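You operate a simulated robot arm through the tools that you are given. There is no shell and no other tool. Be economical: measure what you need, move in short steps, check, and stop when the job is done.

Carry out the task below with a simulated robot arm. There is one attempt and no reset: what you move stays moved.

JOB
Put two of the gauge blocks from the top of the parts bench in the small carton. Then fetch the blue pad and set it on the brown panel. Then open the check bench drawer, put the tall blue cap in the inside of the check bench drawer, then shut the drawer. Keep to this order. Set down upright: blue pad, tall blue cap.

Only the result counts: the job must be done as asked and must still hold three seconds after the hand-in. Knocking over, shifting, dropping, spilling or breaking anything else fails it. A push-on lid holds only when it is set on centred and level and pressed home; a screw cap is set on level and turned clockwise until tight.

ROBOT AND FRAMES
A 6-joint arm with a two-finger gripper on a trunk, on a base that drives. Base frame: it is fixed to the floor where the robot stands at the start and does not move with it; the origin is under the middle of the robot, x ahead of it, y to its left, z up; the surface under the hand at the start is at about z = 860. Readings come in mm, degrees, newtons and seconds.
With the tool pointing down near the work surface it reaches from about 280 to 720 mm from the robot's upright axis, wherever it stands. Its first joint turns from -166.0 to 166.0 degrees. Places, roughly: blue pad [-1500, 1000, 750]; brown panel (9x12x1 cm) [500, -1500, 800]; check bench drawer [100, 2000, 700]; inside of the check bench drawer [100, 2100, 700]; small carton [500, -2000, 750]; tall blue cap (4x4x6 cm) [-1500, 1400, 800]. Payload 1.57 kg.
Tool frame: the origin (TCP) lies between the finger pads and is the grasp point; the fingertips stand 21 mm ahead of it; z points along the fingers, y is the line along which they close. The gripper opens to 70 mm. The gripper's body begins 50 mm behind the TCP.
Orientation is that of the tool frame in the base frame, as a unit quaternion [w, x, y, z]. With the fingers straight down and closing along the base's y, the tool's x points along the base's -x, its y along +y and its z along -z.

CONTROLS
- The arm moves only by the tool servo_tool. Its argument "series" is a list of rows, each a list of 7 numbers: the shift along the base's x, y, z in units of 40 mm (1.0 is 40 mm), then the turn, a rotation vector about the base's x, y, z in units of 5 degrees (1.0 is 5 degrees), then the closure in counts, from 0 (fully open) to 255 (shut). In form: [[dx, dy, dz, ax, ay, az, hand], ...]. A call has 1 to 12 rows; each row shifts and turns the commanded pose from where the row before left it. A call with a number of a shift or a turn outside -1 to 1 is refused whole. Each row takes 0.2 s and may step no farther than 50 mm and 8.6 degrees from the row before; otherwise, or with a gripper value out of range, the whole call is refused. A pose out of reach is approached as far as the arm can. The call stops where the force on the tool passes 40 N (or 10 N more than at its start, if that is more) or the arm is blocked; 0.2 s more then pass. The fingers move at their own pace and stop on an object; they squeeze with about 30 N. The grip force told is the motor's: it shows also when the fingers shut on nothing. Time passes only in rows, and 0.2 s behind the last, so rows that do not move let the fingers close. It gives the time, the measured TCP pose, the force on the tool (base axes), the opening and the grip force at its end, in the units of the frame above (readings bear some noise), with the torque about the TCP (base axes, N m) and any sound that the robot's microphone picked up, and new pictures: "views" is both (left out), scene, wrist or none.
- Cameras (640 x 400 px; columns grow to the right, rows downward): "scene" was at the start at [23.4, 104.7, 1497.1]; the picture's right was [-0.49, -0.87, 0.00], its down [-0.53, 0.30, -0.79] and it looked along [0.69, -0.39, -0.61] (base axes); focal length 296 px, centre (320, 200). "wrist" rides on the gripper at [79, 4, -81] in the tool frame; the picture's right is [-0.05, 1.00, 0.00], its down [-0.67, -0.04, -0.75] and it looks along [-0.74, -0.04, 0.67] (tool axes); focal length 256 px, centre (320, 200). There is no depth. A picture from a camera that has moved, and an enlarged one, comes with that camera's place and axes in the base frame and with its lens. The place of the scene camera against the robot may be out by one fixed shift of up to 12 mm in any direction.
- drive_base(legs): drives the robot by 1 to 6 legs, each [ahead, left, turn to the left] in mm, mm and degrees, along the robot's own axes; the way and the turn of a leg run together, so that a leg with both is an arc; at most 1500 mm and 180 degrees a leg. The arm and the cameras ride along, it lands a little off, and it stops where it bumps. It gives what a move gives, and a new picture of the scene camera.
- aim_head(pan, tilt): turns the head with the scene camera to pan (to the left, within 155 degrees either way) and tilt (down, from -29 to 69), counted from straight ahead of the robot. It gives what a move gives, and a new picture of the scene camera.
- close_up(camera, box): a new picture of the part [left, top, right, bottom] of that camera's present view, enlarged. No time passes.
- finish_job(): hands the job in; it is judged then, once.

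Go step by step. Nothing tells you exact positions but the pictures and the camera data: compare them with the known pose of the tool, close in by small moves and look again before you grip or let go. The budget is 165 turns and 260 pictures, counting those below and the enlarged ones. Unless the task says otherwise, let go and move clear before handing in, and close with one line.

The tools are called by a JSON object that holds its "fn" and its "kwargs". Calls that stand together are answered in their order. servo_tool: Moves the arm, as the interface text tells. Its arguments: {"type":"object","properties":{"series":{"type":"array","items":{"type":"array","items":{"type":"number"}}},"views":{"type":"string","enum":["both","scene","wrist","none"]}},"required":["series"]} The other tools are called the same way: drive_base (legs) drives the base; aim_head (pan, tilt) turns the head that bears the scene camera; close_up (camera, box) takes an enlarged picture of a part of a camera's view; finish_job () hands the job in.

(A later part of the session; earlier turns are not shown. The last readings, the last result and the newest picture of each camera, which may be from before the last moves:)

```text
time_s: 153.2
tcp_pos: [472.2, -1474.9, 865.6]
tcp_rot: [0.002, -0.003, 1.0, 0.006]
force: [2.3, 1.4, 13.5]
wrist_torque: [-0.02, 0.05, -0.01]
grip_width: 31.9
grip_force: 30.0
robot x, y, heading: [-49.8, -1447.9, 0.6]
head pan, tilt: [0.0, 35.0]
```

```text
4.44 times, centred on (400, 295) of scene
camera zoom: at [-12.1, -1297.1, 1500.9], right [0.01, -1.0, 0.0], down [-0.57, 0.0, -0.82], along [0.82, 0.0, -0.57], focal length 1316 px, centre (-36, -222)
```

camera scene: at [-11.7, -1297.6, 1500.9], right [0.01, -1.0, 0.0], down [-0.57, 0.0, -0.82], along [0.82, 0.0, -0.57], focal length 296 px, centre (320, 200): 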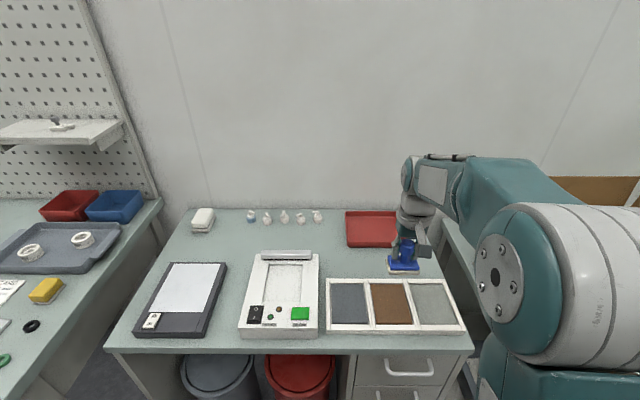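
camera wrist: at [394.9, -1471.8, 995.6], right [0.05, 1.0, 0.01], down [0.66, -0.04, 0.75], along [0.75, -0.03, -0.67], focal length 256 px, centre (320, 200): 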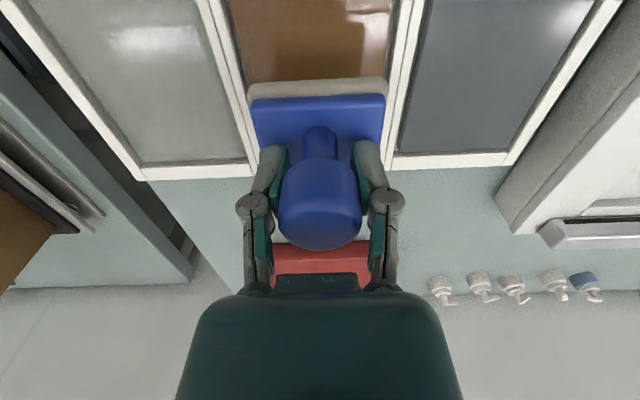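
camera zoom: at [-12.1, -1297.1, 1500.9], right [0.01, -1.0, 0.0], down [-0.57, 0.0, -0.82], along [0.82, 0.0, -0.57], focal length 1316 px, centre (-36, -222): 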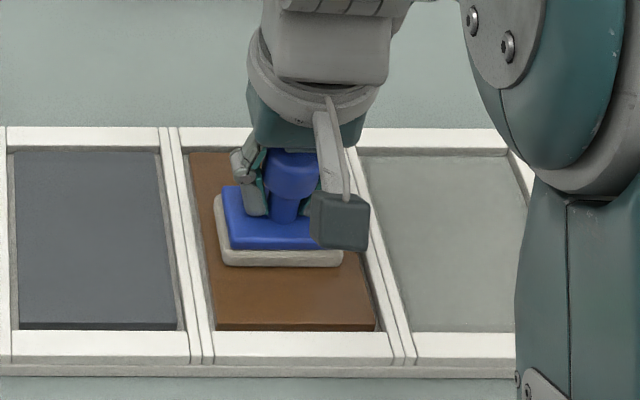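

Pad rests on the panel. Release and lift clear.

{"fn": "servo_tool", "kwargs": {"series": [[0, 0, 0.05, 0, 0, 0, 100], [0, 0, 0, 0, 0, 0, 0], [0, 0, 0, 0, 0, 0, 0], [0, 0, 0.5, 0, 0, 0, 0], [0, 0, 1, 0, 0, 0, 0], [0, 0, 1, 0, 0, 0, 0]], "views": "wrist"}}

{"fn": "close_up", "kwargs": {"camera": "scene", "box": [350, 250, 450, 340]}}

```text
time_s: 154.6
tcp_pos: [472.7, -1476.5, 969.1]
tcp_rot: [0.001, -0.003, 1.0, 0.005]
force: [0.7, -0.7, -0.5]
wrist_torque: [0.0, 0.06, 0.0]
grip_width: 69.9
grip_force: 0.0
robot x, y, heading: [-47.3, -1446.3, 0.2]
head pan, tilt: [0.0, 35.0]
camera wrist: at [394.2, -1471.4, 1049.1], right [0.05, 1.0, 0.01], down [0.67, -0.04, 0.75], along [0.74, -0.03, -0.67], focal length 256 px, centre (320, 200)
```

wrist: 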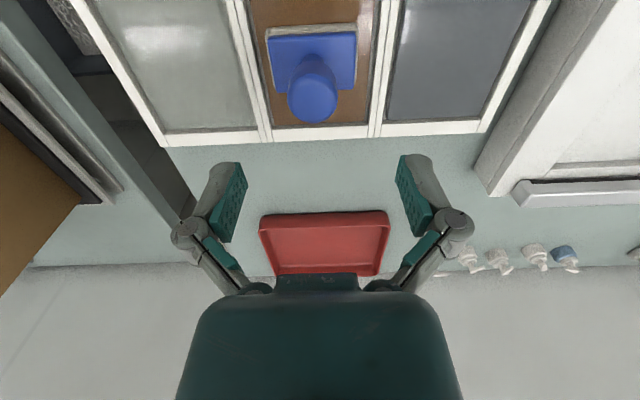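

```text
4.44 times, centred on (400, 295) of scene
camera zoom: at [-11.5, -1297.5, 1500.9], right [0.01, -1.0, 0.0], down [-0.57, 0.0, -0.82], along [0.82, 0.0, -0.57], focal length 1316 px, centre (-36, -222)
```

zoom: 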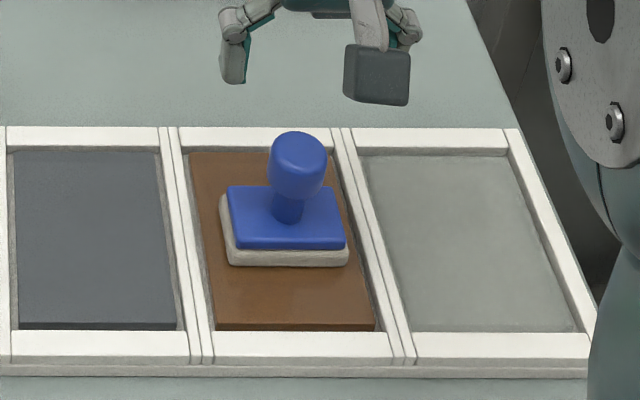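

The pad stands upright on the brown panel. Now to the check bench drawer.

{"fn": "servo_tool", "kwargs": {"series": [[0, 0, 1, 0, 0, 0, 0], [0, 0, 1, 0, 0, 0, 0], [-0.8, 0, 0.9, 0, 0, 0, 0], [-0.8, 0, 0.9, 0, 0, 0, 0], [-0.8, 0, 0.9, 0, 0, 0, 0], [-0.8, 0, 0, 0, 0, 0, 0]], "views": "none"}}

{"fn": "drive_base", "kwargs": {"legs": [[-150, 0, 0], [0, 1500, 0], [0, 900, 0], [0, 0, 90]]}}

{"fn": "aim_head", "kwargs": {"pan": -15, "tilt": 35}}

```text
time_s: 156.0
tcp_pos: [343.1, -1476.4, 1156.8]
tcp_rot: [0.001, -0.002, 1.0, 0.005]
force: [0.4, -0.1, 0.2]
wrist_torque: [0.0, -0.03, -0.02]
grip_width: 70.1
grip_force: 0.0
robot x, y, heading: [-48.5, -1445.7, 0.5]
head pan, tilt: [0.0, 35.0]
```

```text
time_s: 172.8
tcp_pos: [-211.7, 1374.4, 1155.6]
tcp_rot: [0.003, 0.722, -0.692, -0.005]
force: [0.3, 0.2, 0.2]
wrist_torque: [0.02, 0.04, -0.03]
grip_width: 70.0
grip_force: 0.0
robot x, y, heading: [-225.3, 980.9, 92.2]
head pan, tilt: [0.0, 35.0]
camera scene: at [-377.0, 997.8, 1500.9], right [1.0, 0.04, 0.0], down [0.02, -0.57, -0.82], along [-0.03, 0.82, -0.57], focal length 296 px, centre (320, 200)
```

scene: 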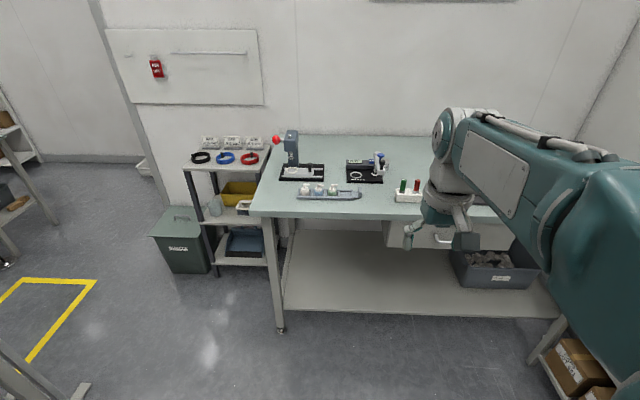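

```text
time_s: 173.5
tcp_pos: [-211.6, 1373.0, 1155.0]
tcp_rot: [0.003, 0.722, -0.692, -0.005]
force: [0.8, -1.1, -0.1]
wrist_torque: [0.04, -0.01, -0.03]
grip_width: 69.9
grip_force: 0.1
robot x, y, heading: [-228.4, 984.1, 92.3]
head pan, tilt: [-15.0, 35.0]
camera scene: at [-354.2, 995.7, 1500.9], right [0.98, -0.22, 0.0], down [-0.12, -0.56, -0.82], along [0.18, 0.8, -0.57], focal length 296 px, centre (320, 200)
```

scene: 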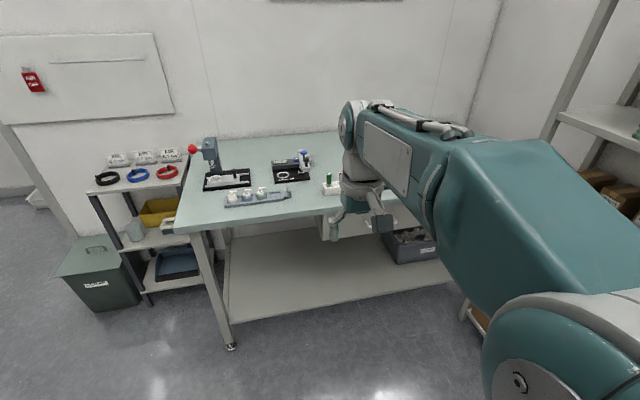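

The drawer with its handle is under the check bench, around (60, 1880, 720). Drive to face it.

{"fn": "drive_base", "kwargs": {"legs": [[0, 0, -2.3], [0, -300, 0], [150, 0, 0]]}}

{"fn": "aim_head", "kwargs": {"pan": -10, "tilt": 45}}

```text
time_s: 176.5
tcp_pos: [155.6, 1335.1, 1158.1]
tcp_rot: [-0.014, -0.667, 0.745, 0.019]
force: [-0.7, 0.0, -0.4]
wrist_torque: [-0.01, -0.02, 0.0]
grip_width: 70.1
grip_force: 0.1
robot x, y, heading: [36.5, 952.9, 83.9]
head pan, tilt: [-15.0, 35.0]
stopped in leg 3: the robot was blocked; the commanded pose is now the measured one
camera scene: at [-89.2, 989.0, 1500.3], right [0.93, -0.36, 0.01], down [-0.2, -0.54, -0.82], along [0.3, 0.76, -0.57], focal length 296 px, centre (320, 200)
```

scene: 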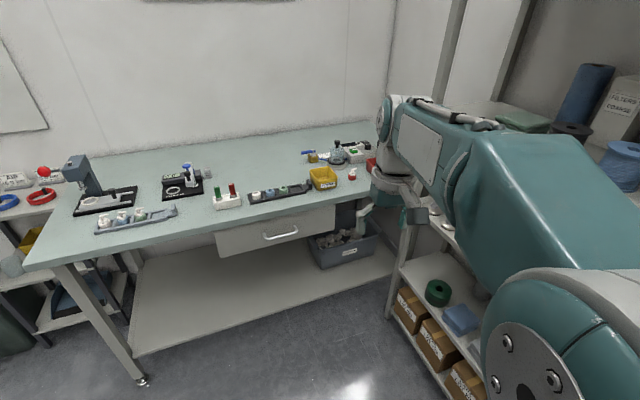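

```text
time_s: 177.2
tcp_pos: [151.3, 1334.8, 1159.0]
tcp_rot: [-0.013, -0.668, 0.743, 0.018]
force: [1.2, 0.1, -0.3]
wrist_torque: [0.05, -0.01, 0.0]
grip_width: 70.2
grip_force: 0.0
robot x, y, heading: [38.3, 954.8, 83.8]
head pan, tilt: [-10.0, 45.0]
camera scene: at [-99.4, 984.2, 1485.3], right [0.96, -0.28, 0.01], down [-0.19, -0.68, -0.71], along [0.2, 0.68, -0.71], focal length 296 px, centre (320, 200)
```

scene: 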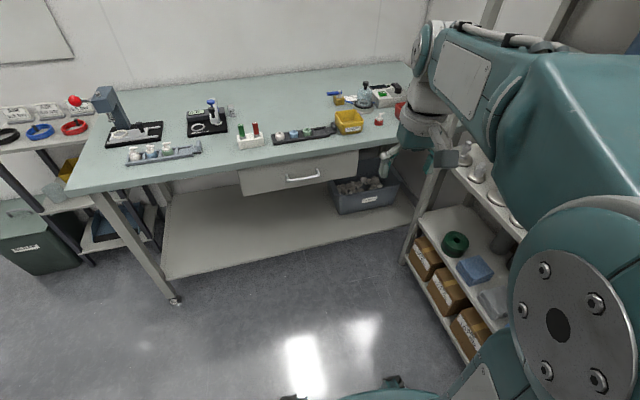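

The base was blocked again with a twist. Look down on the right to see what it touched.

{"fn": "aim_head", "kwargs": {"pan": -60, "tilt": 60}}

{"fn": "aim_head", "kwargs": {"pan": -110, "tilt": 60}}

```text
time_s: 178.4
tcp_pos: [152.3, 1332.9, 1159.2]
tcp_rot: [-0.014, -0.669, 0.743, 0.018]
force: [-0.4, 0.7, 0.5]
wrist_torque: [0.05, 0.0, 0.01]
grip_width: 69.7
grip_force: 0.1
robot x, y, heading: [39.5, 951.5, 84.2]
head pan, tilt: [-60.0, 60.0]
camera scene: at [-62.4, 933.2, 1465.7], right [0.41, -0.91, 0.0], down [-0.79, -0.35, -0.51], along [0.46, 0.2, -0.86], focal length 296 px, centre (320, 200)
```

scene: 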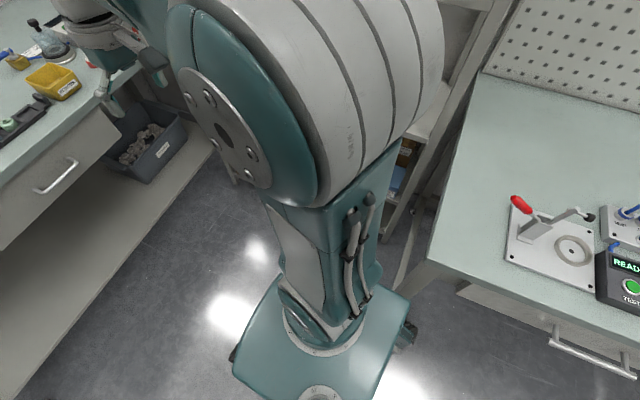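

```text
time_s: 179.6
tcp_pos: [151.5, 1333.4, 1159.4]
tcp_rot: [-0.012, -0.668, 0.744, 0.018]
force: [-0.2, -1.1, 0.4]
wrist_torque: [0.05, 0.01, 0.01]
grip_width: 70.0
grip_force: 0.1
robot x, y, heading: [42.4, 953.8, 84.0]
head pan, tilt: [-110.0, 60.0]
camera scene: at [-63.9, 876.9, 1465.6], right [-0.44, -0.9, 0.0], down [-0.77, 0.38, -0.51], along [0.46, -0.22, -0.86], focal length 296 px, centre (320, 200)
```

scene: 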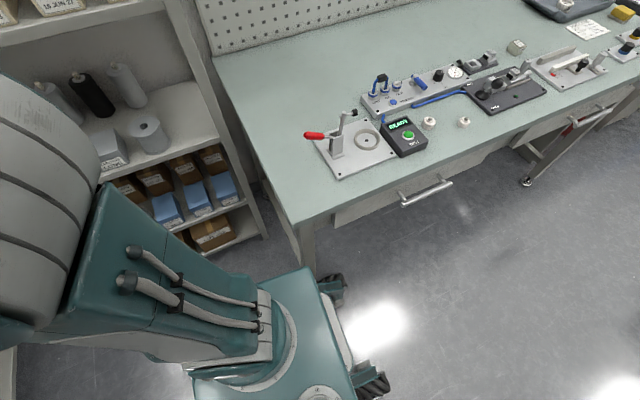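

The base's right side touches the parts-bench leg. Move left, straighten, go ahead.

{"fn": "drive_base", "kwargs": {"legs": [[0, 120, 0], [0, 0, 6], [280, 0, 0]]}}

{"fn": "aim_head", "kwargs": {"pan": -10, "tilt": 45}}

```text
time_s: 182.9
tcp_pos: [-1.9, 1634.4, 1158.0]
tcp_rot: [-0.015, -0.706, 0.708, 0.02]
force: [-0.4, 0.2, -0.5]
wrist_torque: [0.02, 0.01, 0.03]
grip_width: 70.0
grip_force: 0.0
robot x, y, heading: [-77.0, 1242.4, 89.9]
head pan, tilt: [-110.0, 60.0]
camera scene: at [-158.4, 1155.9, 1467.0], right [-0.34, -0.94, 0.0], down [-0.82, 0.29, -0.5], along [0.47, -0.17, -0.87], focal length 296 px, centre (320, 200)
```

scene: 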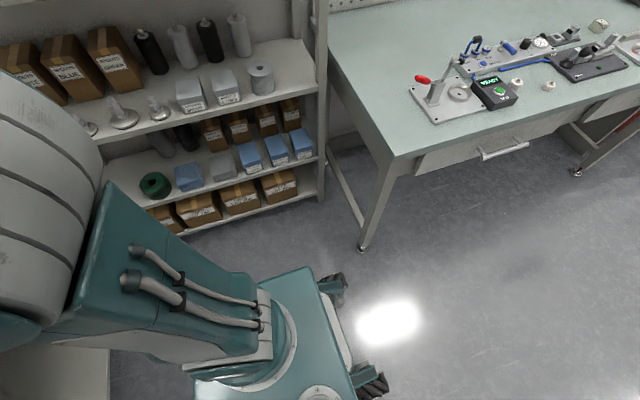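

```text
time_s: 184.7
tcp_pos: [-5.3, 1633.7, 1158.8]
tcp_rot: [-0.014, -0.706, 0.708, 0.019]
force: [-0.3, 0.2, -0.2]
wrist_torque: [0.0, 0.0, 0.01]
grip_width: 70.2
grip_force: 0.2
robot x, y, heading: [-79.8, 1246.8, 89.7]
head pan, tilt: [-10.0, 45.0]
camera scene: at [-212.0, 1258.7, 1486.1], right [0.98, -0.17, 0.0], down [-0.12, -0.7, -0.71], along [0.12, 0.7, -0.71], focal length 296 px, centre (320, 200)
```

scene: 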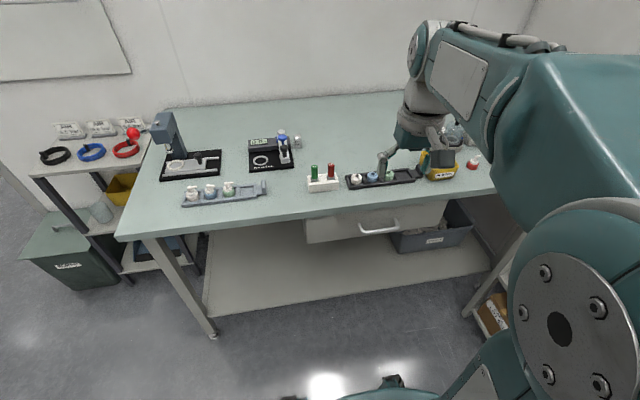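

Handle appears near (92, ~1850, ~720), tucked at the bench edge, so a horizontal grip is best. Back up 150 mm and pitch the tool forward.

{"fn": "drive_base", "kwargs": {"legs": [[-150, 0, 0]]}}

{"fn": "servo_tool", "kwargs": {"series": [[0, 0.5, 0, 1, 0, 0, 0], [0, 0.5, 0, 1, 0, 0, 0], [0, 0.5, 0, 1, 0, 0, 0], [0, 0.5, 0, 1, 0, 0, 0], [0, 0.5, 0, 1, 0, 0, 0], [0, 0.5, 0, 1, 0, 0, 0], [0, 0.4, 0, 1, 0, 0, 0], [0, 0.4, 0, 1, 0, 0, 0], [0, 0.4, 0, 1, 0, 0, 0]], "views": "both"}}

```text
time_s: 186.0
tcp_pos: [-3.4, 1484.4, 1158.2]
tcp_rot: [-0.014, -0.706, 0.708, 0.018]
force: [0.4, -0.8, 0.4]
wrist_torque: [0.03, 0.02, 0.02]
grip_width: 70.0
grip_force: 0.0
robot x, y, heading: [-76.3, 1097.3, 89.9]
head pan, tilt: [-10.0, 45.0]
camera scene: at [-211.6, 1108.7, 1486.1], right [0.98, -0.17, 0.0], down [-0.12, -0.7, -0.71], along [0.12, 0.7, -0.71], focal length 296 px, centre (320, 200)
```

scene: 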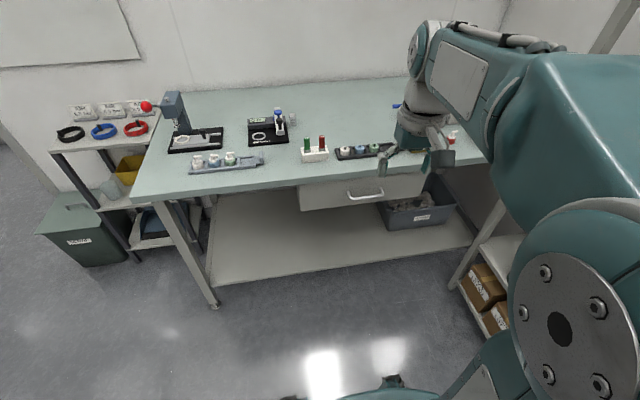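

```text
time_s: 188.0
tcp_pos: [-4.4, 1652.0, 1157.1]
tcp_rot: [-0.258, 0.657, -0.647, -0.288]
force: [-0.2, -0.1, 0.5]
wrist_torque: [0.01, 0.0, 0.01]
grip_width: 69.8
grip_force: 0.1
robot x, y, heading: [-80.4, 1090.1, 90.2]
head pan, tilt: [-10.0, 45.0]
camera scene: at [-211.7, 1109.0, 1486.1], right [0.98, -0.17, 0.0], down [-0.12, -0.7, -0.71], along [0.12, 0.7, -0.71], focal length 296 px, centre (320, 200)
camera wrist: at [-4.5, 1539.0, 1158.5], right [-1.0, 0.01, 0.07], down [0.07, -0.06, 1.0], along [0.01, 1.0, 0.06], focal length 256 px, centre (320, 200)
```

scene: 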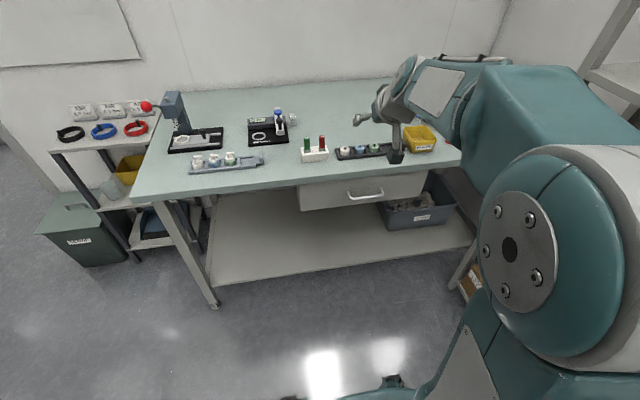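
wrist: 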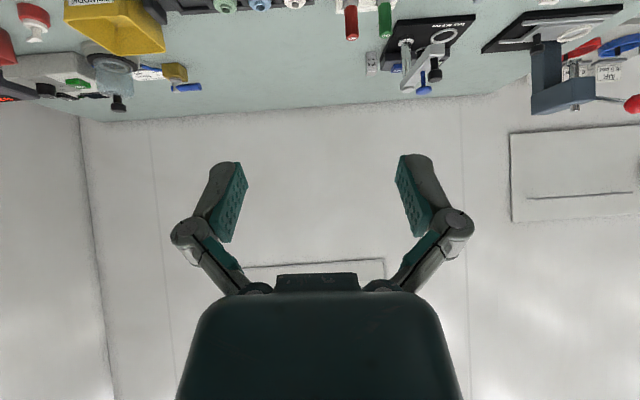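

Triangulating: handle ≈(54, 1778, 811), bench edge ≈(…,1790, 891). Continue pitching to horizontal.

{"fn": "servo_tool", "kwargs": {"series": [[0, 0, 0, 1, 0, 0, 0], [0, 0, 0, 1, 0, 0, 0], [0, 0, 0, 1, 0, 0, 0], [0, 0, 0, 1, 0, 0, 0], [0, 0, 0, 1, 0, 0, 0], [0, 0, 0, 1, 0, 0, 0], [0, 0, 0, 1, 0, 0, 0], [0, 0, 0, 1, 0, 0, 0], [0, 0, 0, 0.5, 0, 0, 0]], "views": "none"}}

{"fn": "servo_tool", "kwargs": {"series": [[0, 0, 0, 0, 1, 0, 0], [0, 0, 0, 0, 1, 0, 0], [0, 0, 0, 0, 1, 0, 0], [0, 0, 0, 0, 1, 0, 0], [0, 0, 0, 0, 1, 0, 0], [0, 0, 0, 0, 1, 0, 0], [0, 0, 0, 0, 1, 0, 0], [0, 0, 0, 0, 1, 0, 0], [0, 0, 0, 0, 1, 0, 0]], "views": "both"}}

```text
time_s: 190.0
tcp_pos: [-4.6, 1652.0, 1158.8]
tcp_rot: [-0.478, 0.52, -0.498, -0.503]
force: [-0.2, -1.1, 0.0]
wrist_torque: [-0.01, -0.02, 0.0]
grip_width: 70.0
grip_force: 0.1
robot x, y, heading: [-79.8, 1094.1, 89.9]
head pan, tilt: [-10.0, 45.0]
```

```text
time_s: 192.0
tcp_pos: [-4.5, 1651.2, 1158.9]
tcp_rot: [0.25, -0.287, 0.644, 0.663]
force: [0.7, 0.0, -0.8]
wrist_torque: [-0.02, -0.03, -0.01]
grip_width: 70.0
grip_force: 0.1
robot x, y, heading: [-75.6, 1091.9, 89.9]
head pan, tilt: [-10.0, 45.0]
camera scene: at [-211.7, 1108.9, 1486.1], right [0.98, -0.17, 0.0], down [-0.12, -0.7, -0.71], along [0.12, 0.7, -0.71], focal length 296 px, centre (320, 200)
camera wrist: at [-58.3, 1568.5, 1104.9], right [-0.66, -0.04, 0.75], down [0.54, -0.72, 0.44], along [0.52, 0.7, 0.5], focal length 256 px, centre (320, 200)
```

scene: 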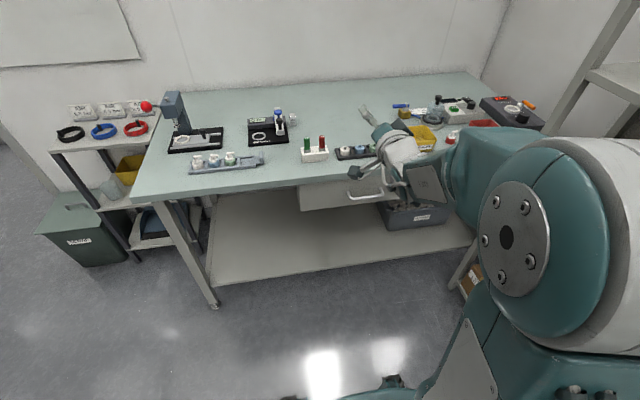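
wrist: 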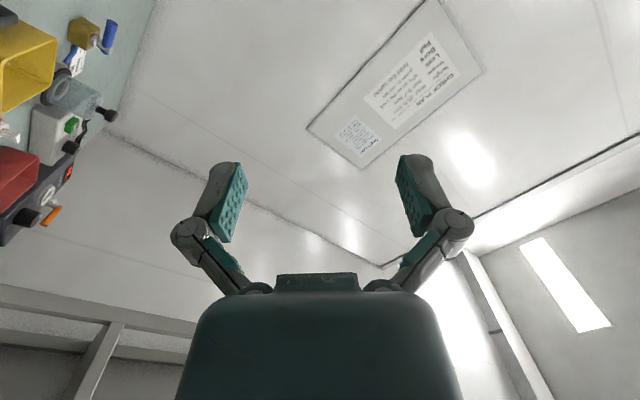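

{"fn": "servo_tool", "kwargs": {"series": [[0, 0, 0, 0, 1, 0, 0], [0, 0, 0, 0, 1, 0, 0], [0, 0, 0, 0, 1, 0, 0], [0, 0, 0, 0, 1, 0, 0], [0, 0, 0, 0, 1, 0, 0], [0, 0, 0, 0, 1, 0, 0], [0, 0, 0, 0, 1, 0, 0], [0, 0, 0, 0, 1, 0, 0], [0, 0, 0, 0, 0.8, 0, 0]], "views": "none"}}

{"fn": "servo_tool", "kwargs": {"series": [[0.2, 0, -1, 0, 0, 0, 0], [0.2, 0, -1, 0, 0, 0, 0], [0.2, 0, -1, 0, 0, 0, 0], [0.2, 0, -1, 0, 0, 0, 0], [0.2, 0, -1, 0, 0, 0, 0], [0.2, 0, -1, 0, 0, 0, 0], [0.2, 0, -1, 0, 0, 0, 0], [0, 0, -1, 0, 0, 0, 0]], "views": "both"}}

```text
time_s: 194.0
tcp_pos: [-4.2, 1652.6, 1158.1]
tcp_rot: [-0.008, -0.017, 0.691, 0.723]
force: [-0.4, 0.2, 0.4]
wrist_torque: [0.01, 0.0, 0.02]
grip_width: 70.1
grip_force: 0.0
robot x, y, heading: [-76.8, 1092.2, 89.8]
head pan, tilt: [-10.0, 45.0]
```

```text
time_s: 195.8
tcp_pos: [54.3, 1649.7, 839.8]
tcp_rot: [-0.008, -0.018, 0.691, 0.723]
force: [-0.5, 0.0, -0.1]
wrist_torque: [0.01, 0.01, 0.02]
grip_width: 70.0
grip_force: 0.1
robot x, y, heading: [-77.5, 1094.2, 90.1]
head pan, tilt: [-10.0, 45.0]
camera scene: at [-210.6, 1109.7, 1486.2], right [0.98, -0.17, 0.0], down [-0.12, -0.7, -0.71], along [0.12, 0.7, -0.71], focal length 296 px, centre (320, 200)
camera wrist: at [-20.6, 1566.5, 839.3], right [0.04, -0.04, 1.0], down [0.69, -0.72, -0.06], along [0.72, 0.7, 0.0], focal length 256 px, centre (320, 200)
```

scene: 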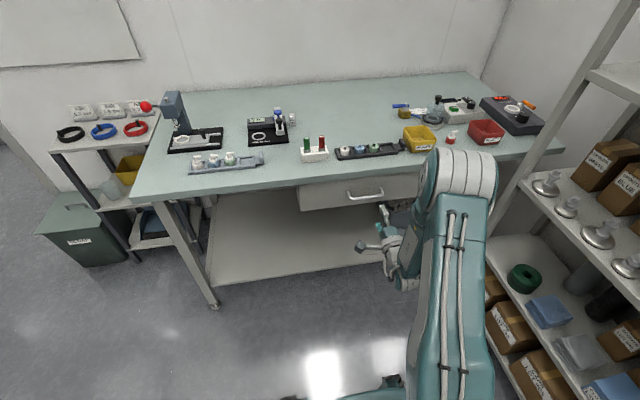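
wrist: 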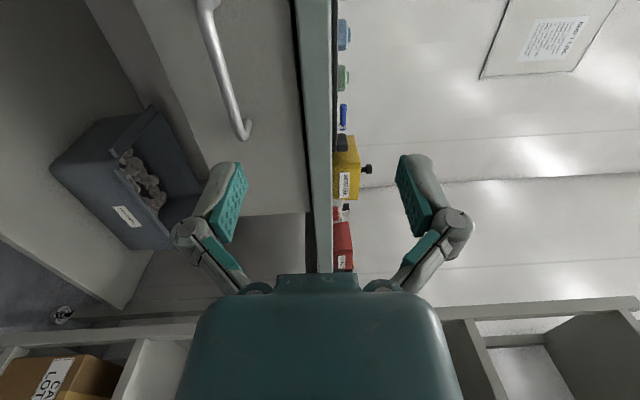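

Bench top is ≈860; handle bar spans x≈15–143 at y≈1843, z≈749. Lower to that height, then check alignment.

{"fn": "servo_tool", "kwargs": {"series": [[0.2, 0.3, -0.8, 0, 0, 0, 60], [0.2, 0.4, -0.8, 0, 0, 0, 60], [0.2, 0.5, -0.7, 0, 0, 0, 60], [0, 0.5, 0, 0, 0, 0, 60]], "views": "wrist"}}

{"fn": "close_up", "kwargs": {"camera": "scene", "box": [290, 140, 450, 260]}}

```text
time_s: 196.8
tcp_pos: [77.3, 1719.8, 746.0]
tcp_rot: [-0.01, -0.018, 0.691, 0.723]
force: [0.0, -0.1, 0.2]
wrist_torque: [0.03, 0.0, 0.02]
grip_width: 53.4
grip_force: 0.1
robot x, y, heading: [-78.9, 1094.3, 90.3]
head pan, tilt: [-10.0, 45.0]
camera wrist: at [1.5, 1636.2, 745.4], right [0.04, -0.04, 1.0], down [0.69, -0.72, -0.06], along [0.72, 0.7, 0.0], focal length 256 px, centre (320, 200)
```

wrist: 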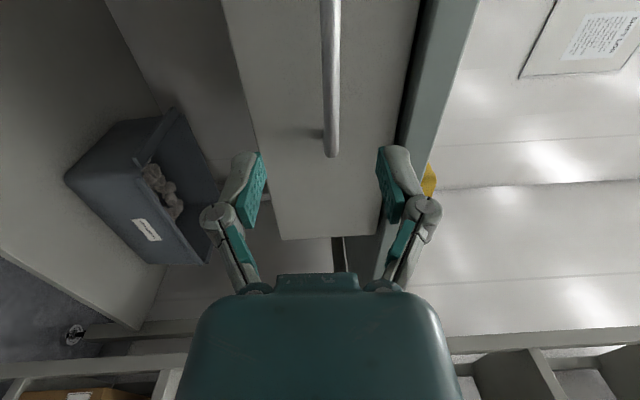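

```text
3.33 times, centred on (370, 200) of scene
camera zoom: at [-210.8, 1110.0, 1486.2], right [0.98, -0.17, 0.0], down [-0.12, -0.7, -0.71], along [0.12, 0.7, -0.71], focal length 987 px, centre (153, 200)
```

zoom: 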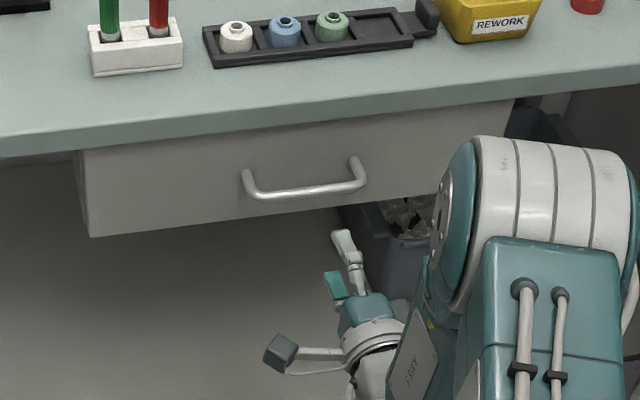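

{"fn": "servo_tool", "kwargs": {"series": [[0, 0.7, 0.27, 0, 0, 0, 60], [0, 0.9, 0, 0, 0, 0, 60], [0, 0.8, 0, 0, 0, 0, 60], [0, 0, 0, 0, 0, 0, 60]], "views": "wrist"}}

{"fn": "close_up", "kwargs": {"camera": "scene", "box": [290, 140, 450, 260]}}

```text
time_s: 197.8
tcp_pos: [78.1, 1815.2, 756.6]
tcp_rot: [-0.009, -0.018, 0.691, 0.722]
force: [-0.1, 0.5, -1.0]
wrist_torque: [-0.01, 0.01, -0.02]
grip_width: 53.3
grip_force: 0.0
robot x, y, heading: [-80.5, 1092.1, 90.1]
head pan, tilt: [-10.0, 45.0]
camera wrist: at [1.8, 1730.9, 755.6], right [0.04, -0.04, 1.0], down [0.69, -0.72, -0.06], along [0.72, 0.7, 0.0], focal length 256 px, centre (320, 200)
```

wrist: 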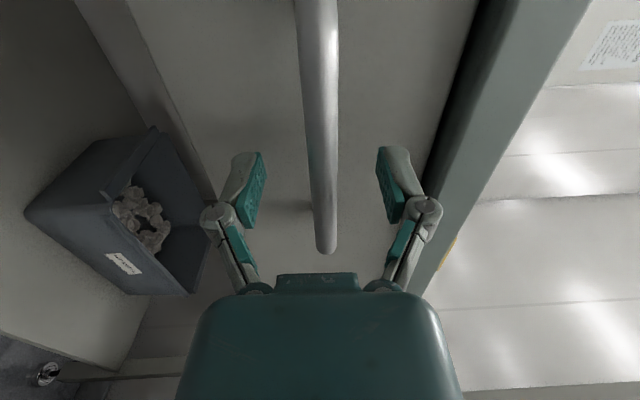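

```text
3.33 times, centred on (370, 200) of scene
camera zoom: at [-211.0, 1110.2, 1486.2], right [0.98, -0.17, 0.0], down [-0.12, -0.7, -0.71], along [0.12, 0.7, -0.71], focal length 987 px, centre (153, 200)
```

zoom: 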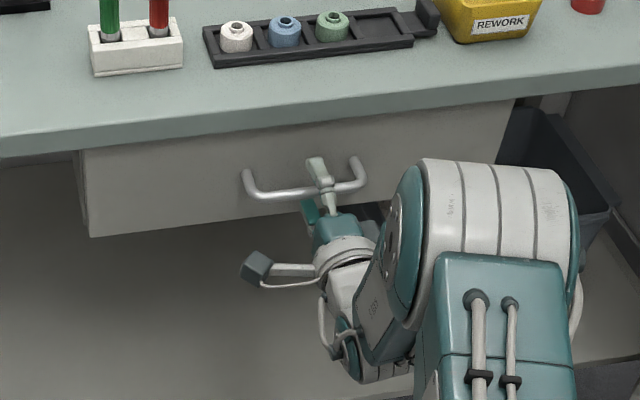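

Bar is between the fingers. Advance slightly and grip.

{"fn": "servo_tool", "kwargs": {"series": [[0, 0.2, 0, 0, 0, 0, 60], [0, 0, 0, 0, 0, 0, 255], [0, 0, 0, 0, 0, 0, 255], [0, 0, 0, 0, 0, 0, 255]], "views": "wrist"}}

```text
time_s: 198.8
tcp_pos: [77.7, 1824.6, 759.4]
tcp_rot: [-0.008, -0.018, 0.69, 0.723]
force: [-1.0, -2.5, 12.5]
wrist_torque: [-0.16, 0.41, 0.11]
grip_width: 12.1
grip_force: 31.7
robot x, y, heading: [-78.6, 1093.9, 90.0]
head pan, tilt: [-10.0, 45.0]
camera wrist: at [1.5, 1740.5, 757.3], right [0.04, -0.05, 1.0], down [0.69, -0.72, -0.06], along [0.72, 0.7, 0.0], focal length 256 px, centre (320, 200)
```

wrist: 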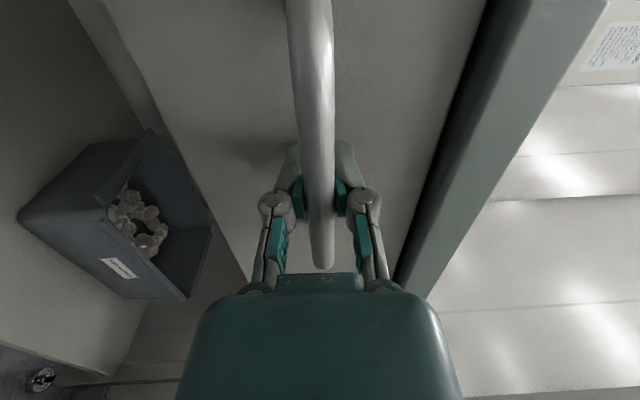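

Gripped (12 mm). Pull the drawer toward −y in steps.

{"fn": "servo_tool", "kwargs": {"series": [[0, -0.3, 0.05, 0, 0, 0, 255], [0, -0.5, 0, 0, 0, 0, 255], [0, -0.5, 0, 0, 0, 0, 255], [0, -0.5, 0, 0, 0, 0, 255], [0, -0.5, 0, 0, 0, 0, 255]], "views": "both"}}

```text
time_s: 200.0
tcp_pos: [76.7, 1731.8, 757.5]
tcp_rot: [-0.009, -0.019, 0.691, 0.722]
force: [3.5, 0.4, 3.7]
wrist_torque: [-0.04, 0.42, 0.05]
grip_width: 10.6
grip_force: 32.1
robot x, y, heading: [-76.1, 1097.5, 90.0]
head pan, tilt: [-10.0, 45.0]
camera scene: at [-210.1, 1109.5, 1486.3], right [0.98, -0.17, 0.0], down [-0.12, -0.7, -0.71], along [0.12, 0.7, -0.71], focal length 296 px, centre (320, 200)
camera wrist: at [1.5, 1648.0, 757.6], right [0.04, -0.04, 1.0], down [0.69, -0.72, -0.06], along [0.72, 0.7, 0.0], focal length 256 px, centre (320, 200)
```

scene: 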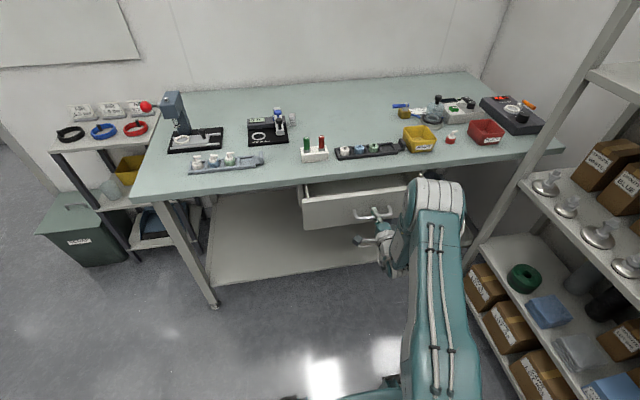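
wrist: 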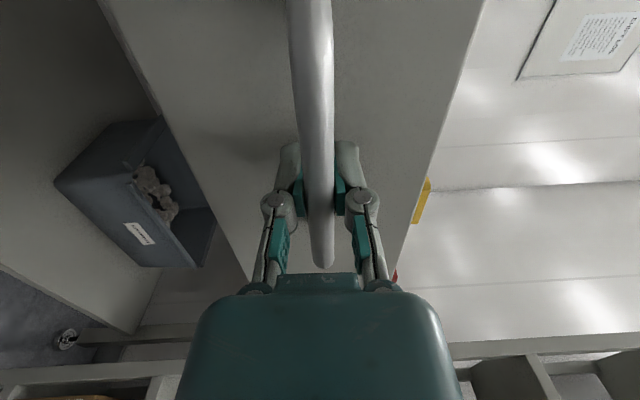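

Drawer opens. Pull further.

{"fn": "servo_tool", "kwargs": {"series": [[0, -0.5, 0, 0, 0, 0, 255], [0, -0.5, 0, 0, 0, 0, 255], [0, -0.5, 0, 0, 0, 0, 255], [0, -0.5, 0, 0, 0, 0, 255], [0, -0.5, 0, 0, 0, 0, 255], [0, -0.5, 0, 0, 0, 0, 255], [0, -0.3, 0, 0, 0, 0, 255]], "views": "scene"}}

```text
time_s: 201.6
tcp_pos: [76.8, 1597.9, 758.4]
tcp_rot: [-0.007, -0.017, 0.691, 0.723]
force: [14.0, 0.3, 3.9]
wrist_torque: [0.01, 0.37, 0.5]
grip_width: 10.2
grip_force: 31.6
robot x, y, heading: [-79.0, 1094.1, 89.8]
head pan, tilt: [-10.0, 45.0]
camera scene: at [-207.9, 1109.3, 1486.5], right [0.98, -0.17, 0.0], down [-0.12, -0.7, -0.71], along [0.12, 0.7, -0.71], focal length 296 px, centre (320, 200)
```

scene: 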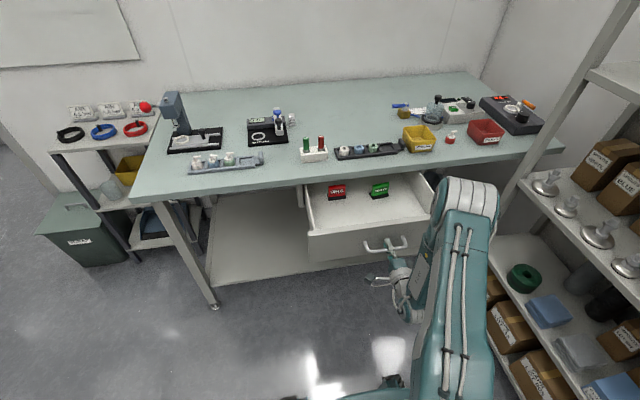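

Drawer open ~225 mm, with room in front of two labelled holders. Release the handle and back off with the base.

{"fn": "servo_tool", "kwargs": {"series": [[0, 0, 0, 0, 0, 0, 60], [0, 0, 0, 0, 0, 0, 60], [0, 0, 0, 0, 0, 0, 60]], "views": "wrist"}}

{"fn": "drive_base", "kwargs": {"legs": [[-150, 0, 0]]}}

```text
time_s: 202.4
tcp_pos: [75.7, 1598.7, 758.5]
tcp_rot: [-0.009, -0.019, 0.691, 0.722]
force: [0.1, 0.0, -0.3]
wrist_torque: [0.04, -0.02, -0.01]
grip_width: 53.4
grip_force: 0.0
robot x, y, heading: [-76.8, 1090.6, 89.9]
head pan, tilt: [-10.0, 45.0]
camera wrist: at [0.3, 1515.5, 757.3], right [0.04, -0.04, 1.0], down [0.69, -0.72, -0.06], along [0.72, 0.7, 0.0], focal length 256 px, centre (320, 200)
```

wrist: 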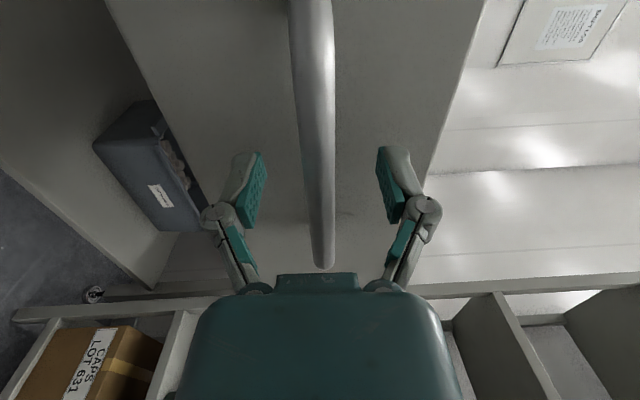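

```text
time_s: 203.8
tcp_pos: [74.5, 1451.1, 758.8]
tcp_rot: [-0.008, -0.018, 0.691, 0.722]
force: [0.3, 0.2, -0.3]
wrist_torque: [0.01, -0.01, 0.01]
grip_width: 53.6
grip_force: 0.0
robot x, y, heading: [-75.0, 945.3, 90.1]
head pan, tilt: [-10.0, 45.0]
camera scene: at [-210.8, 960.2, 1486.2], right [0.98, -0.17, 0.0], down [-0.12, -0.7, -0.71], along [0.12, 0.7, -0.71], focal length 296 px, centre (320, 200)
```

scene: 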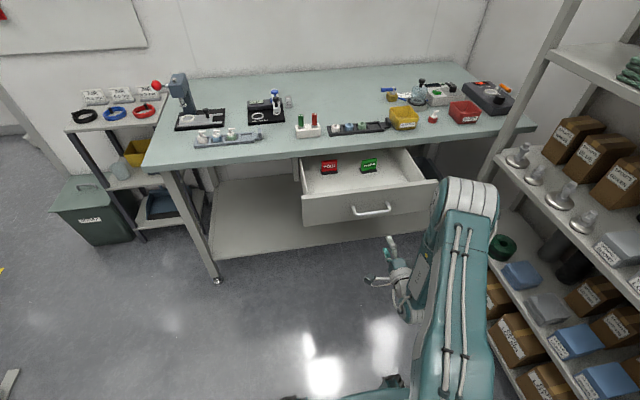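

Raise the arm and return the tool to pointing down.

{"fn": "servo_tool", "kwargs": {"series": [[0, 0, 1, 0, -1, 0, 0], [0, 0, 1, 0, -1, 0, 0], [0, 0, 1, 0, -1, 0, 0], [0, 0, 1, 0, -1, 0, 0], [0, 0, 1, 0, -1, 0, 0], [0, 0, 1, 0, -1, 0, 0], [0, 0, 1, 0, -1, 0, 0], [0, 0, 1, 0, -1, 0, 0], [0, 0, 1, 0, -1, 0, 0], [0, 0, 1, 0, -1, 0, 0], [0, 0, 0.5, 0, -1, 0, 0], [0, 0, 0, 0, -1, 0, 0]], "views": "none"}}

{"fn": "servo_tool", "kwargs": {"series": [[0, 0, 0, 0, -1, 0, 0], [0, 0, 0, 0, -1, 0, 0], [0, 0, 0, 0, -1, 0, 0], [0, 0, 0, 0, -1, 0, 0], [0, 0, 0, 0, -1, 0, 0], [0, 0, 0, 0, -0.8, 0, 0], [0, 0, 0, -1, 0, 0, 0], [0, 0, 0, -1, 0, 0, 0], [0, 0, 0, -1, 0, 0, 0], [0, 0, 0, -1, 0, 0, 0], [0, 0, 0, -1, 0, 0, 0], [0, 0, 0, -1, 0, 0, 0]], "views": "none"}}

{"fn": "servo_tool", "kwargs": {"series": [[0, -0.2, 0, -1, 0, 0, 0], [0, -0.2, 0, -1, 0, 0, 0], [0, -0.2, 0, -1, 0, 0, 0], [0, -0.3, 0, -1, 0, 0, 0], [0, -0.3, 0, -1, 0, 0, 0], [0, -0.3, 0, -1, 0, 0, 0], [0, -0.3, 0, -1, 0, 0, 0], [0, -0.3, 0, -1, 0, 0, 0], [0, -0.3, 0, -1, 0, 0, 0], [0, -0.3, 0, -1, 0, 0, 0], [0, -0.3, 0, -1, 0, 0, 0], [0, 0, 0, -0.5, 0, 0, 0]], "views": "wrist"}}

```text
time_s: 206.4
tcp_pos: [75.2, 1449.6, 1179.4]
tcp_rot: [0.339, -0.378, 0.602, 0.616]
force: [-0.9, 0.2, -0.7]
wrist_torque: [-0.01, 0.01, 0.02]
grip_width: 70.1
grip_force: 0.0
robot x, y, heading: [-77.9, 949.3, 89.9]
head pan, tilt: [-10.0, 45.0]
```

```text
time_s: 209.0
tcp_pos: [74.8, 1449.5, 1178.8]
tcp_rot: [-0.328, 0.625, -0.613, -0.356]
force: [1.3, 0.1, -0.2]
wrist_torque: [-0.01, 0.02, -0.01]
grip_width: 70.1
grip_force: 0.1
robot x, y, heading: [-79.5, 944.3, 90.1]
head pan, tilt: [-10.0, 45.0]
```

```text
time_s: 211.6
tcp_pos: [75.9, 1331.5, 1179.0]
tcp_rot: [-0.014, -0.706, 0.708, 0.018]
force: [-0.4, 0.1, 0.1]
wrist_torque: [-0.04, -0.01, -0.02]
grip_width: 70.2
grip_force: 0.0
robot x, y, heading: [-79.5, 946.2, 90.1]
head pan, tilt: [-10.0, 45.0]
camera wrist: at [75.3, 1251.1, 1259.5], right [-1.0, 0.06, 0.05], down [0.07, 0.66, 0.75], along [0.01, 0.75, -0.66], focal length 256 px, centre (320, 200)
```

wrist: 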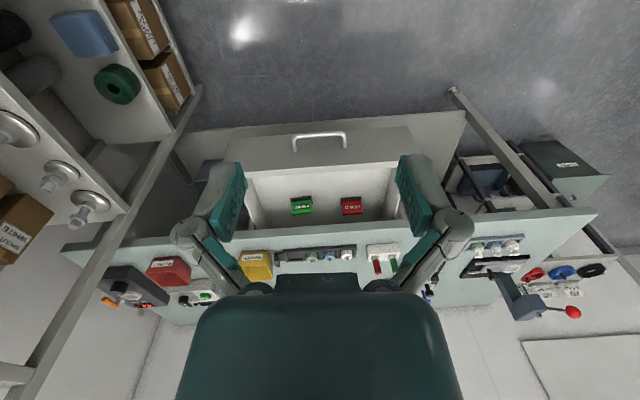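

Now to the REJECT bin at about (-1490, 1380) for the tall blue cap.

{"fn": "drive_base", "kwargs": {"legs": [[0, 250, 0], [0, 0, 90], [450, 0, 0], [0, -380, 0], [165, 0, 0]]}}

{"fn": "aim_head", "kwargs": {"pan": 5, "tilt": 50}}

{"fn": "servo_tool", "kwargs": {"series": [[0, 0, 0, 0.52, 0, 0, 0]], "views": "wrist"}}

```text
time_s: 222.6
tcp_pos: [-1311.4, 1512.8, 1177.9]
tcp_rot: [0.023, 1.0, -0.019, -0.003]
force: [-0.6, 0.5, 0.2]
wrist_torque: [0.0, -0.06, -0.02]
grip_width: 69.8
grip_force: 0.1
robot x, y, heading: [-934.1, 1344.8, 177.7]
head pan, tilt: [-10.0, 45.0]
camera scene: at [-951.3, 1200.2, 1486.4], right [0.21, 0.98, 0.0], down [0.69, -0.15, -0.71], along [-0.69, 0.15, -0.71], focal length 296 px, centre (320, 200)
```

scene: 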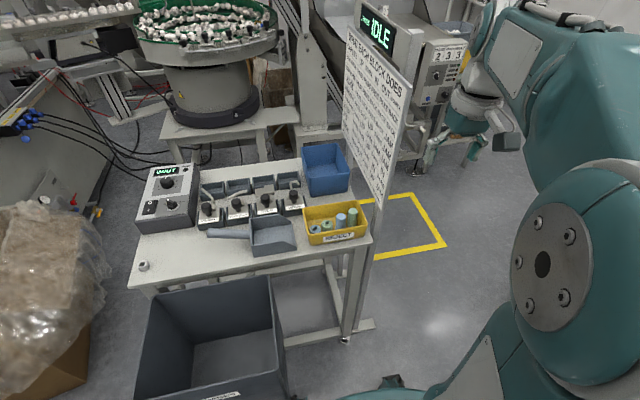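

```text
time_s: 223.3
tcp_pos: [-1309.8, 1510.4, 1178.3]
tcp_rot: [0.023, 1.0, -0.02, -0.003]
force: [0.4, -0.6, -0.4]
wrist_torque: [0.04, 0.01, -0.01]
grip_width: 70.1
grip_force: 0.1
robot x, y, heading: [-933.0, 1339.2, 177.6]
head pan, tilt: [5.0, 50.0]
camera scene: at [-948.9, 1177.3, 1479.3], right [-0.05, 1.0, 0.0], down [0.77, 0.04, -0.64], along [-0.64, -0.03, -0.77], focal length 296 px, centre (320, 200)
```

scene: 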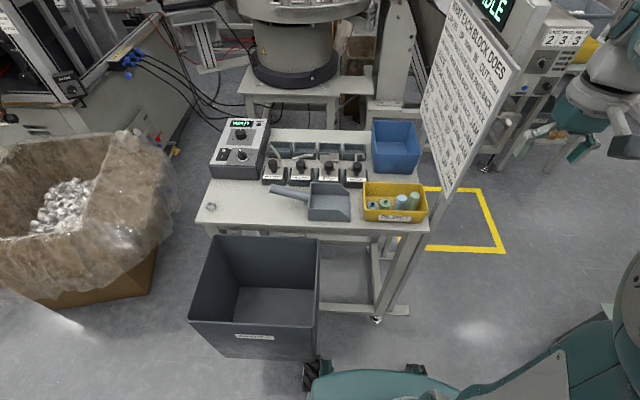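

```text
time_s: 223.7
tcp_pos: [-1311.9, 1510.1, 1179.3]
tcp_rot: [0.0, 1.0, -0.02, -0.004]
force: [0.0, -0.5, 0.4]
wrist_torque: [-0.01, 0.02, 0.01]
grip_width: 70.0
grip_force: 0.1
robot x, y, heading: [-934.2, 1341.5, 177.9]
head pan, tilt: [5.0, 50.0]
camera wrist: at [-1230.7, 1503.9, 1259.4], right [-0.09, -1.0, 0.0], down [-0.66, 0.06, 0.75], along [-0.75, 0.07, -0.66], focal length 256 px, centre (320, 200)
```

wrist: 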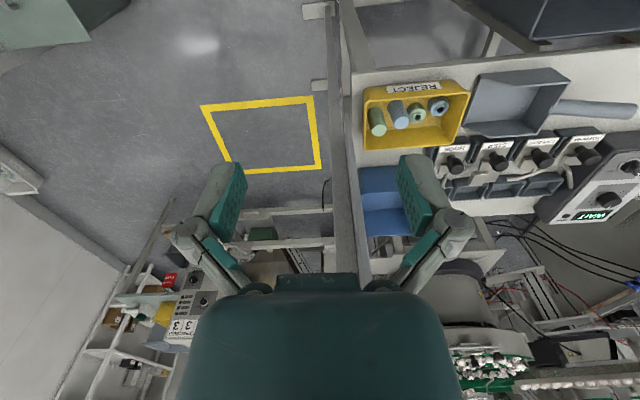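

{"fn": "close_up", "kwargs": {"camera": "scene", "box": [340, 160, 460, 235]}}

{"fn": "servo_tool", "kwargs": {"series": [[0, -0.9, 0, 0, 0, 0, 0], [0, -0.9, 0, 0, 0, 0, 0], [0, -0.9, -0.4, 0, 0, 0, 0], [-0.4, 0, -0.8, 0, 0, 0.4, 0]], "views": "wrist"}}

{"fn": "close_up", "kwargs": {"camera": "wrist", "box": [250, 50, 410, 150]}}

```text
5.33 times, centred on (400, 198) of scene
camera zoom: at [-948.8, 1177.3, 1479.2], right [-0.05, 1.0, 0.0], down [0.77, 0.04, -0.64], along [-0.64, -0.03, -0.77], focal length 1579 px, centre (-107, 213)
```

zoom: 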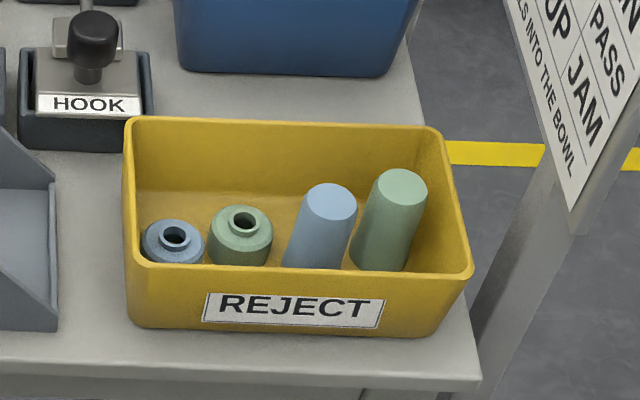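

```text
time_s: 224.7
tcp_pos: [-1327.3, 1402.2, 1131.8]
tcp_rot: [0.0, 1.0, -0.002, -0.005]
force: [0.1, -0.4, 0.7]
wrist_torque: [0.0, 0.02, -0.01]
grip_width: 69.8
grip_force: 0.0
robot x, y, heading: [-931.2, 1342.9, 178.0]
head pan, tilt: [5.0, 50.0]
camera wrist: at [-1246.1, 1398.6, 1211.1], right [-0.06, -1.0, 0.0], down [-0.66, 0.04, 0.75], along [-0.75, 0.04, -0.66], focal length 256 px, centre (320, 200)
```

wrist: 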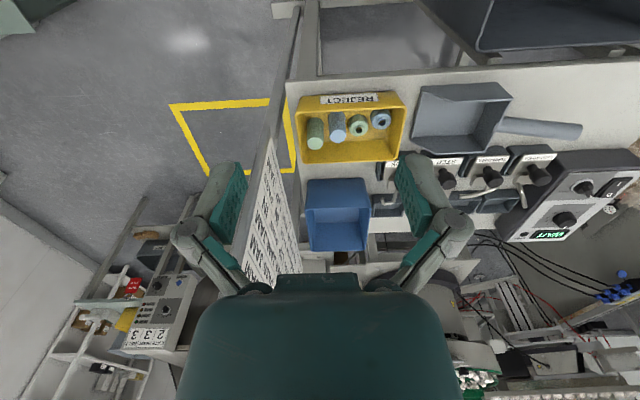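

```text
4.00 times, centred on (330, 100) of wrist
camera zoom: at [-1246.1, 1398.6, 1211.1], right [-0.06, -1.0, 0.0], down [-0.66, 0.04, 0.75], along [-0.75, 0.04, -0.66], focal length 1024 px, centre (280, 600)
```

zoom: 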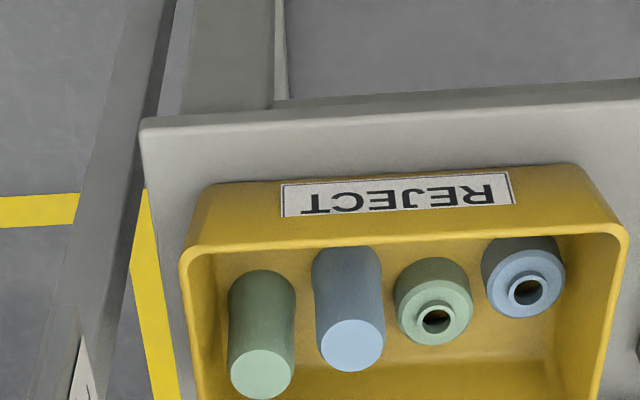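

The tall blue cap stands between a tall green one (+y) and a short green one; there's room front/back, so I'll grip along x: rotate the gripper 90° so the camera is on the −y side, away from the sign.

{"fn": "servo_tool", "kwargs": {"series": [[-0.5, 0, 0, 0, 0, -1, 0], [-0.5, 0, 0, 0, 0, -1, 0], [-0.5, 0, 0, 0, 0, -1, 0], [-0.5, 0, 0, 0, 0, -1, 0], [-0.5, 0, 0, 0, 0, -1, 0], [-0.5, 0, 0, 0, 0, -1, 0], [0, 0, 0, 0, 0, -1, 0], [0, 0, 0, 0, 0, -1, 0], [0, 0, 0, 0, 0, -1, 0], [0, 0, 0, 0, 0, -1, 0]], "views": "none"}}

{"fn": "servo_tool", "kwargs": {"series": [[0, 0, 0, 0, 0, -1, 0], [0, 0, 0, 0, 0, -1, 0], [0, 0, 0, 0, 0, -1, 0], [0, 0, 0, 0, 0, -1, 0], [0, 0, 0, 0, 0, -1, 0], [0, 0, 0, 0, 0, -1, 0], [0, 0, 0, 0, 0, -1, 0], [0, 0, 0, 0, 0, -1, 0]], "views": "both"}}

```text
time_s: 226.9
tcp_pos: [-1448.3, 1403.3, 1131.2]
tcp_rot: [-0.002, 0.905, -0.426, -0.004]
force: [-0.1, 0.7, 0.6]
wrist_torque: [0.0, -0.05, 0.0]
grip_width: 70.0
grip_force: 0.1
robot x, y, heading: [-936.7, 1345.2, 177.6]
head pan, tilt: [5.0, 50.0]
```

```text
time_s: 228.7
tcp_pos: [-1448.4, 1403.4, 1131.0]
tcp_rot: [0.003, -0.705, 0.709, 0.003]
force: [-0.2, -0.5, 0.5]
wrist_torque: [-0.02, -0.01, -0.01]
grip_width: 70.2
grip_force: 0.1
robot x, y, heading: [-933.0, 1343.9, 178.0]
head pan, tilt: [5.0, 50.0]
camera scene: at [-949.5, 1176.9, 1479.2], right [-0.05, 1.0, 0.0], down [0.77, 0.04, -0.64], along [-0.64, -0.03, -0.77], focal length 296 px, centre (320, 200)
camera wrist: at [-1452.1, 1323.7, 1211.4], right [-1.0, 0.06, 0.0], down [0.04, 0.66, 0.75], along [0.04, 0.75, -0.66], focal length 256 px, centre (320, 200)
```

scene: 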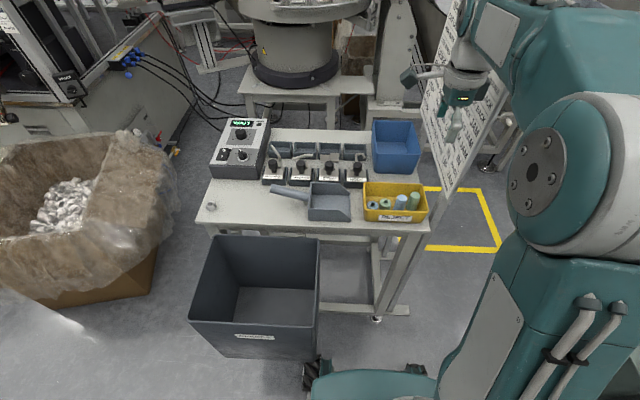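
wrist: 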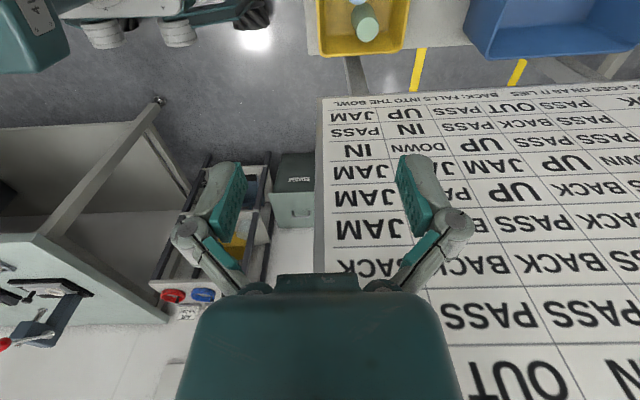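

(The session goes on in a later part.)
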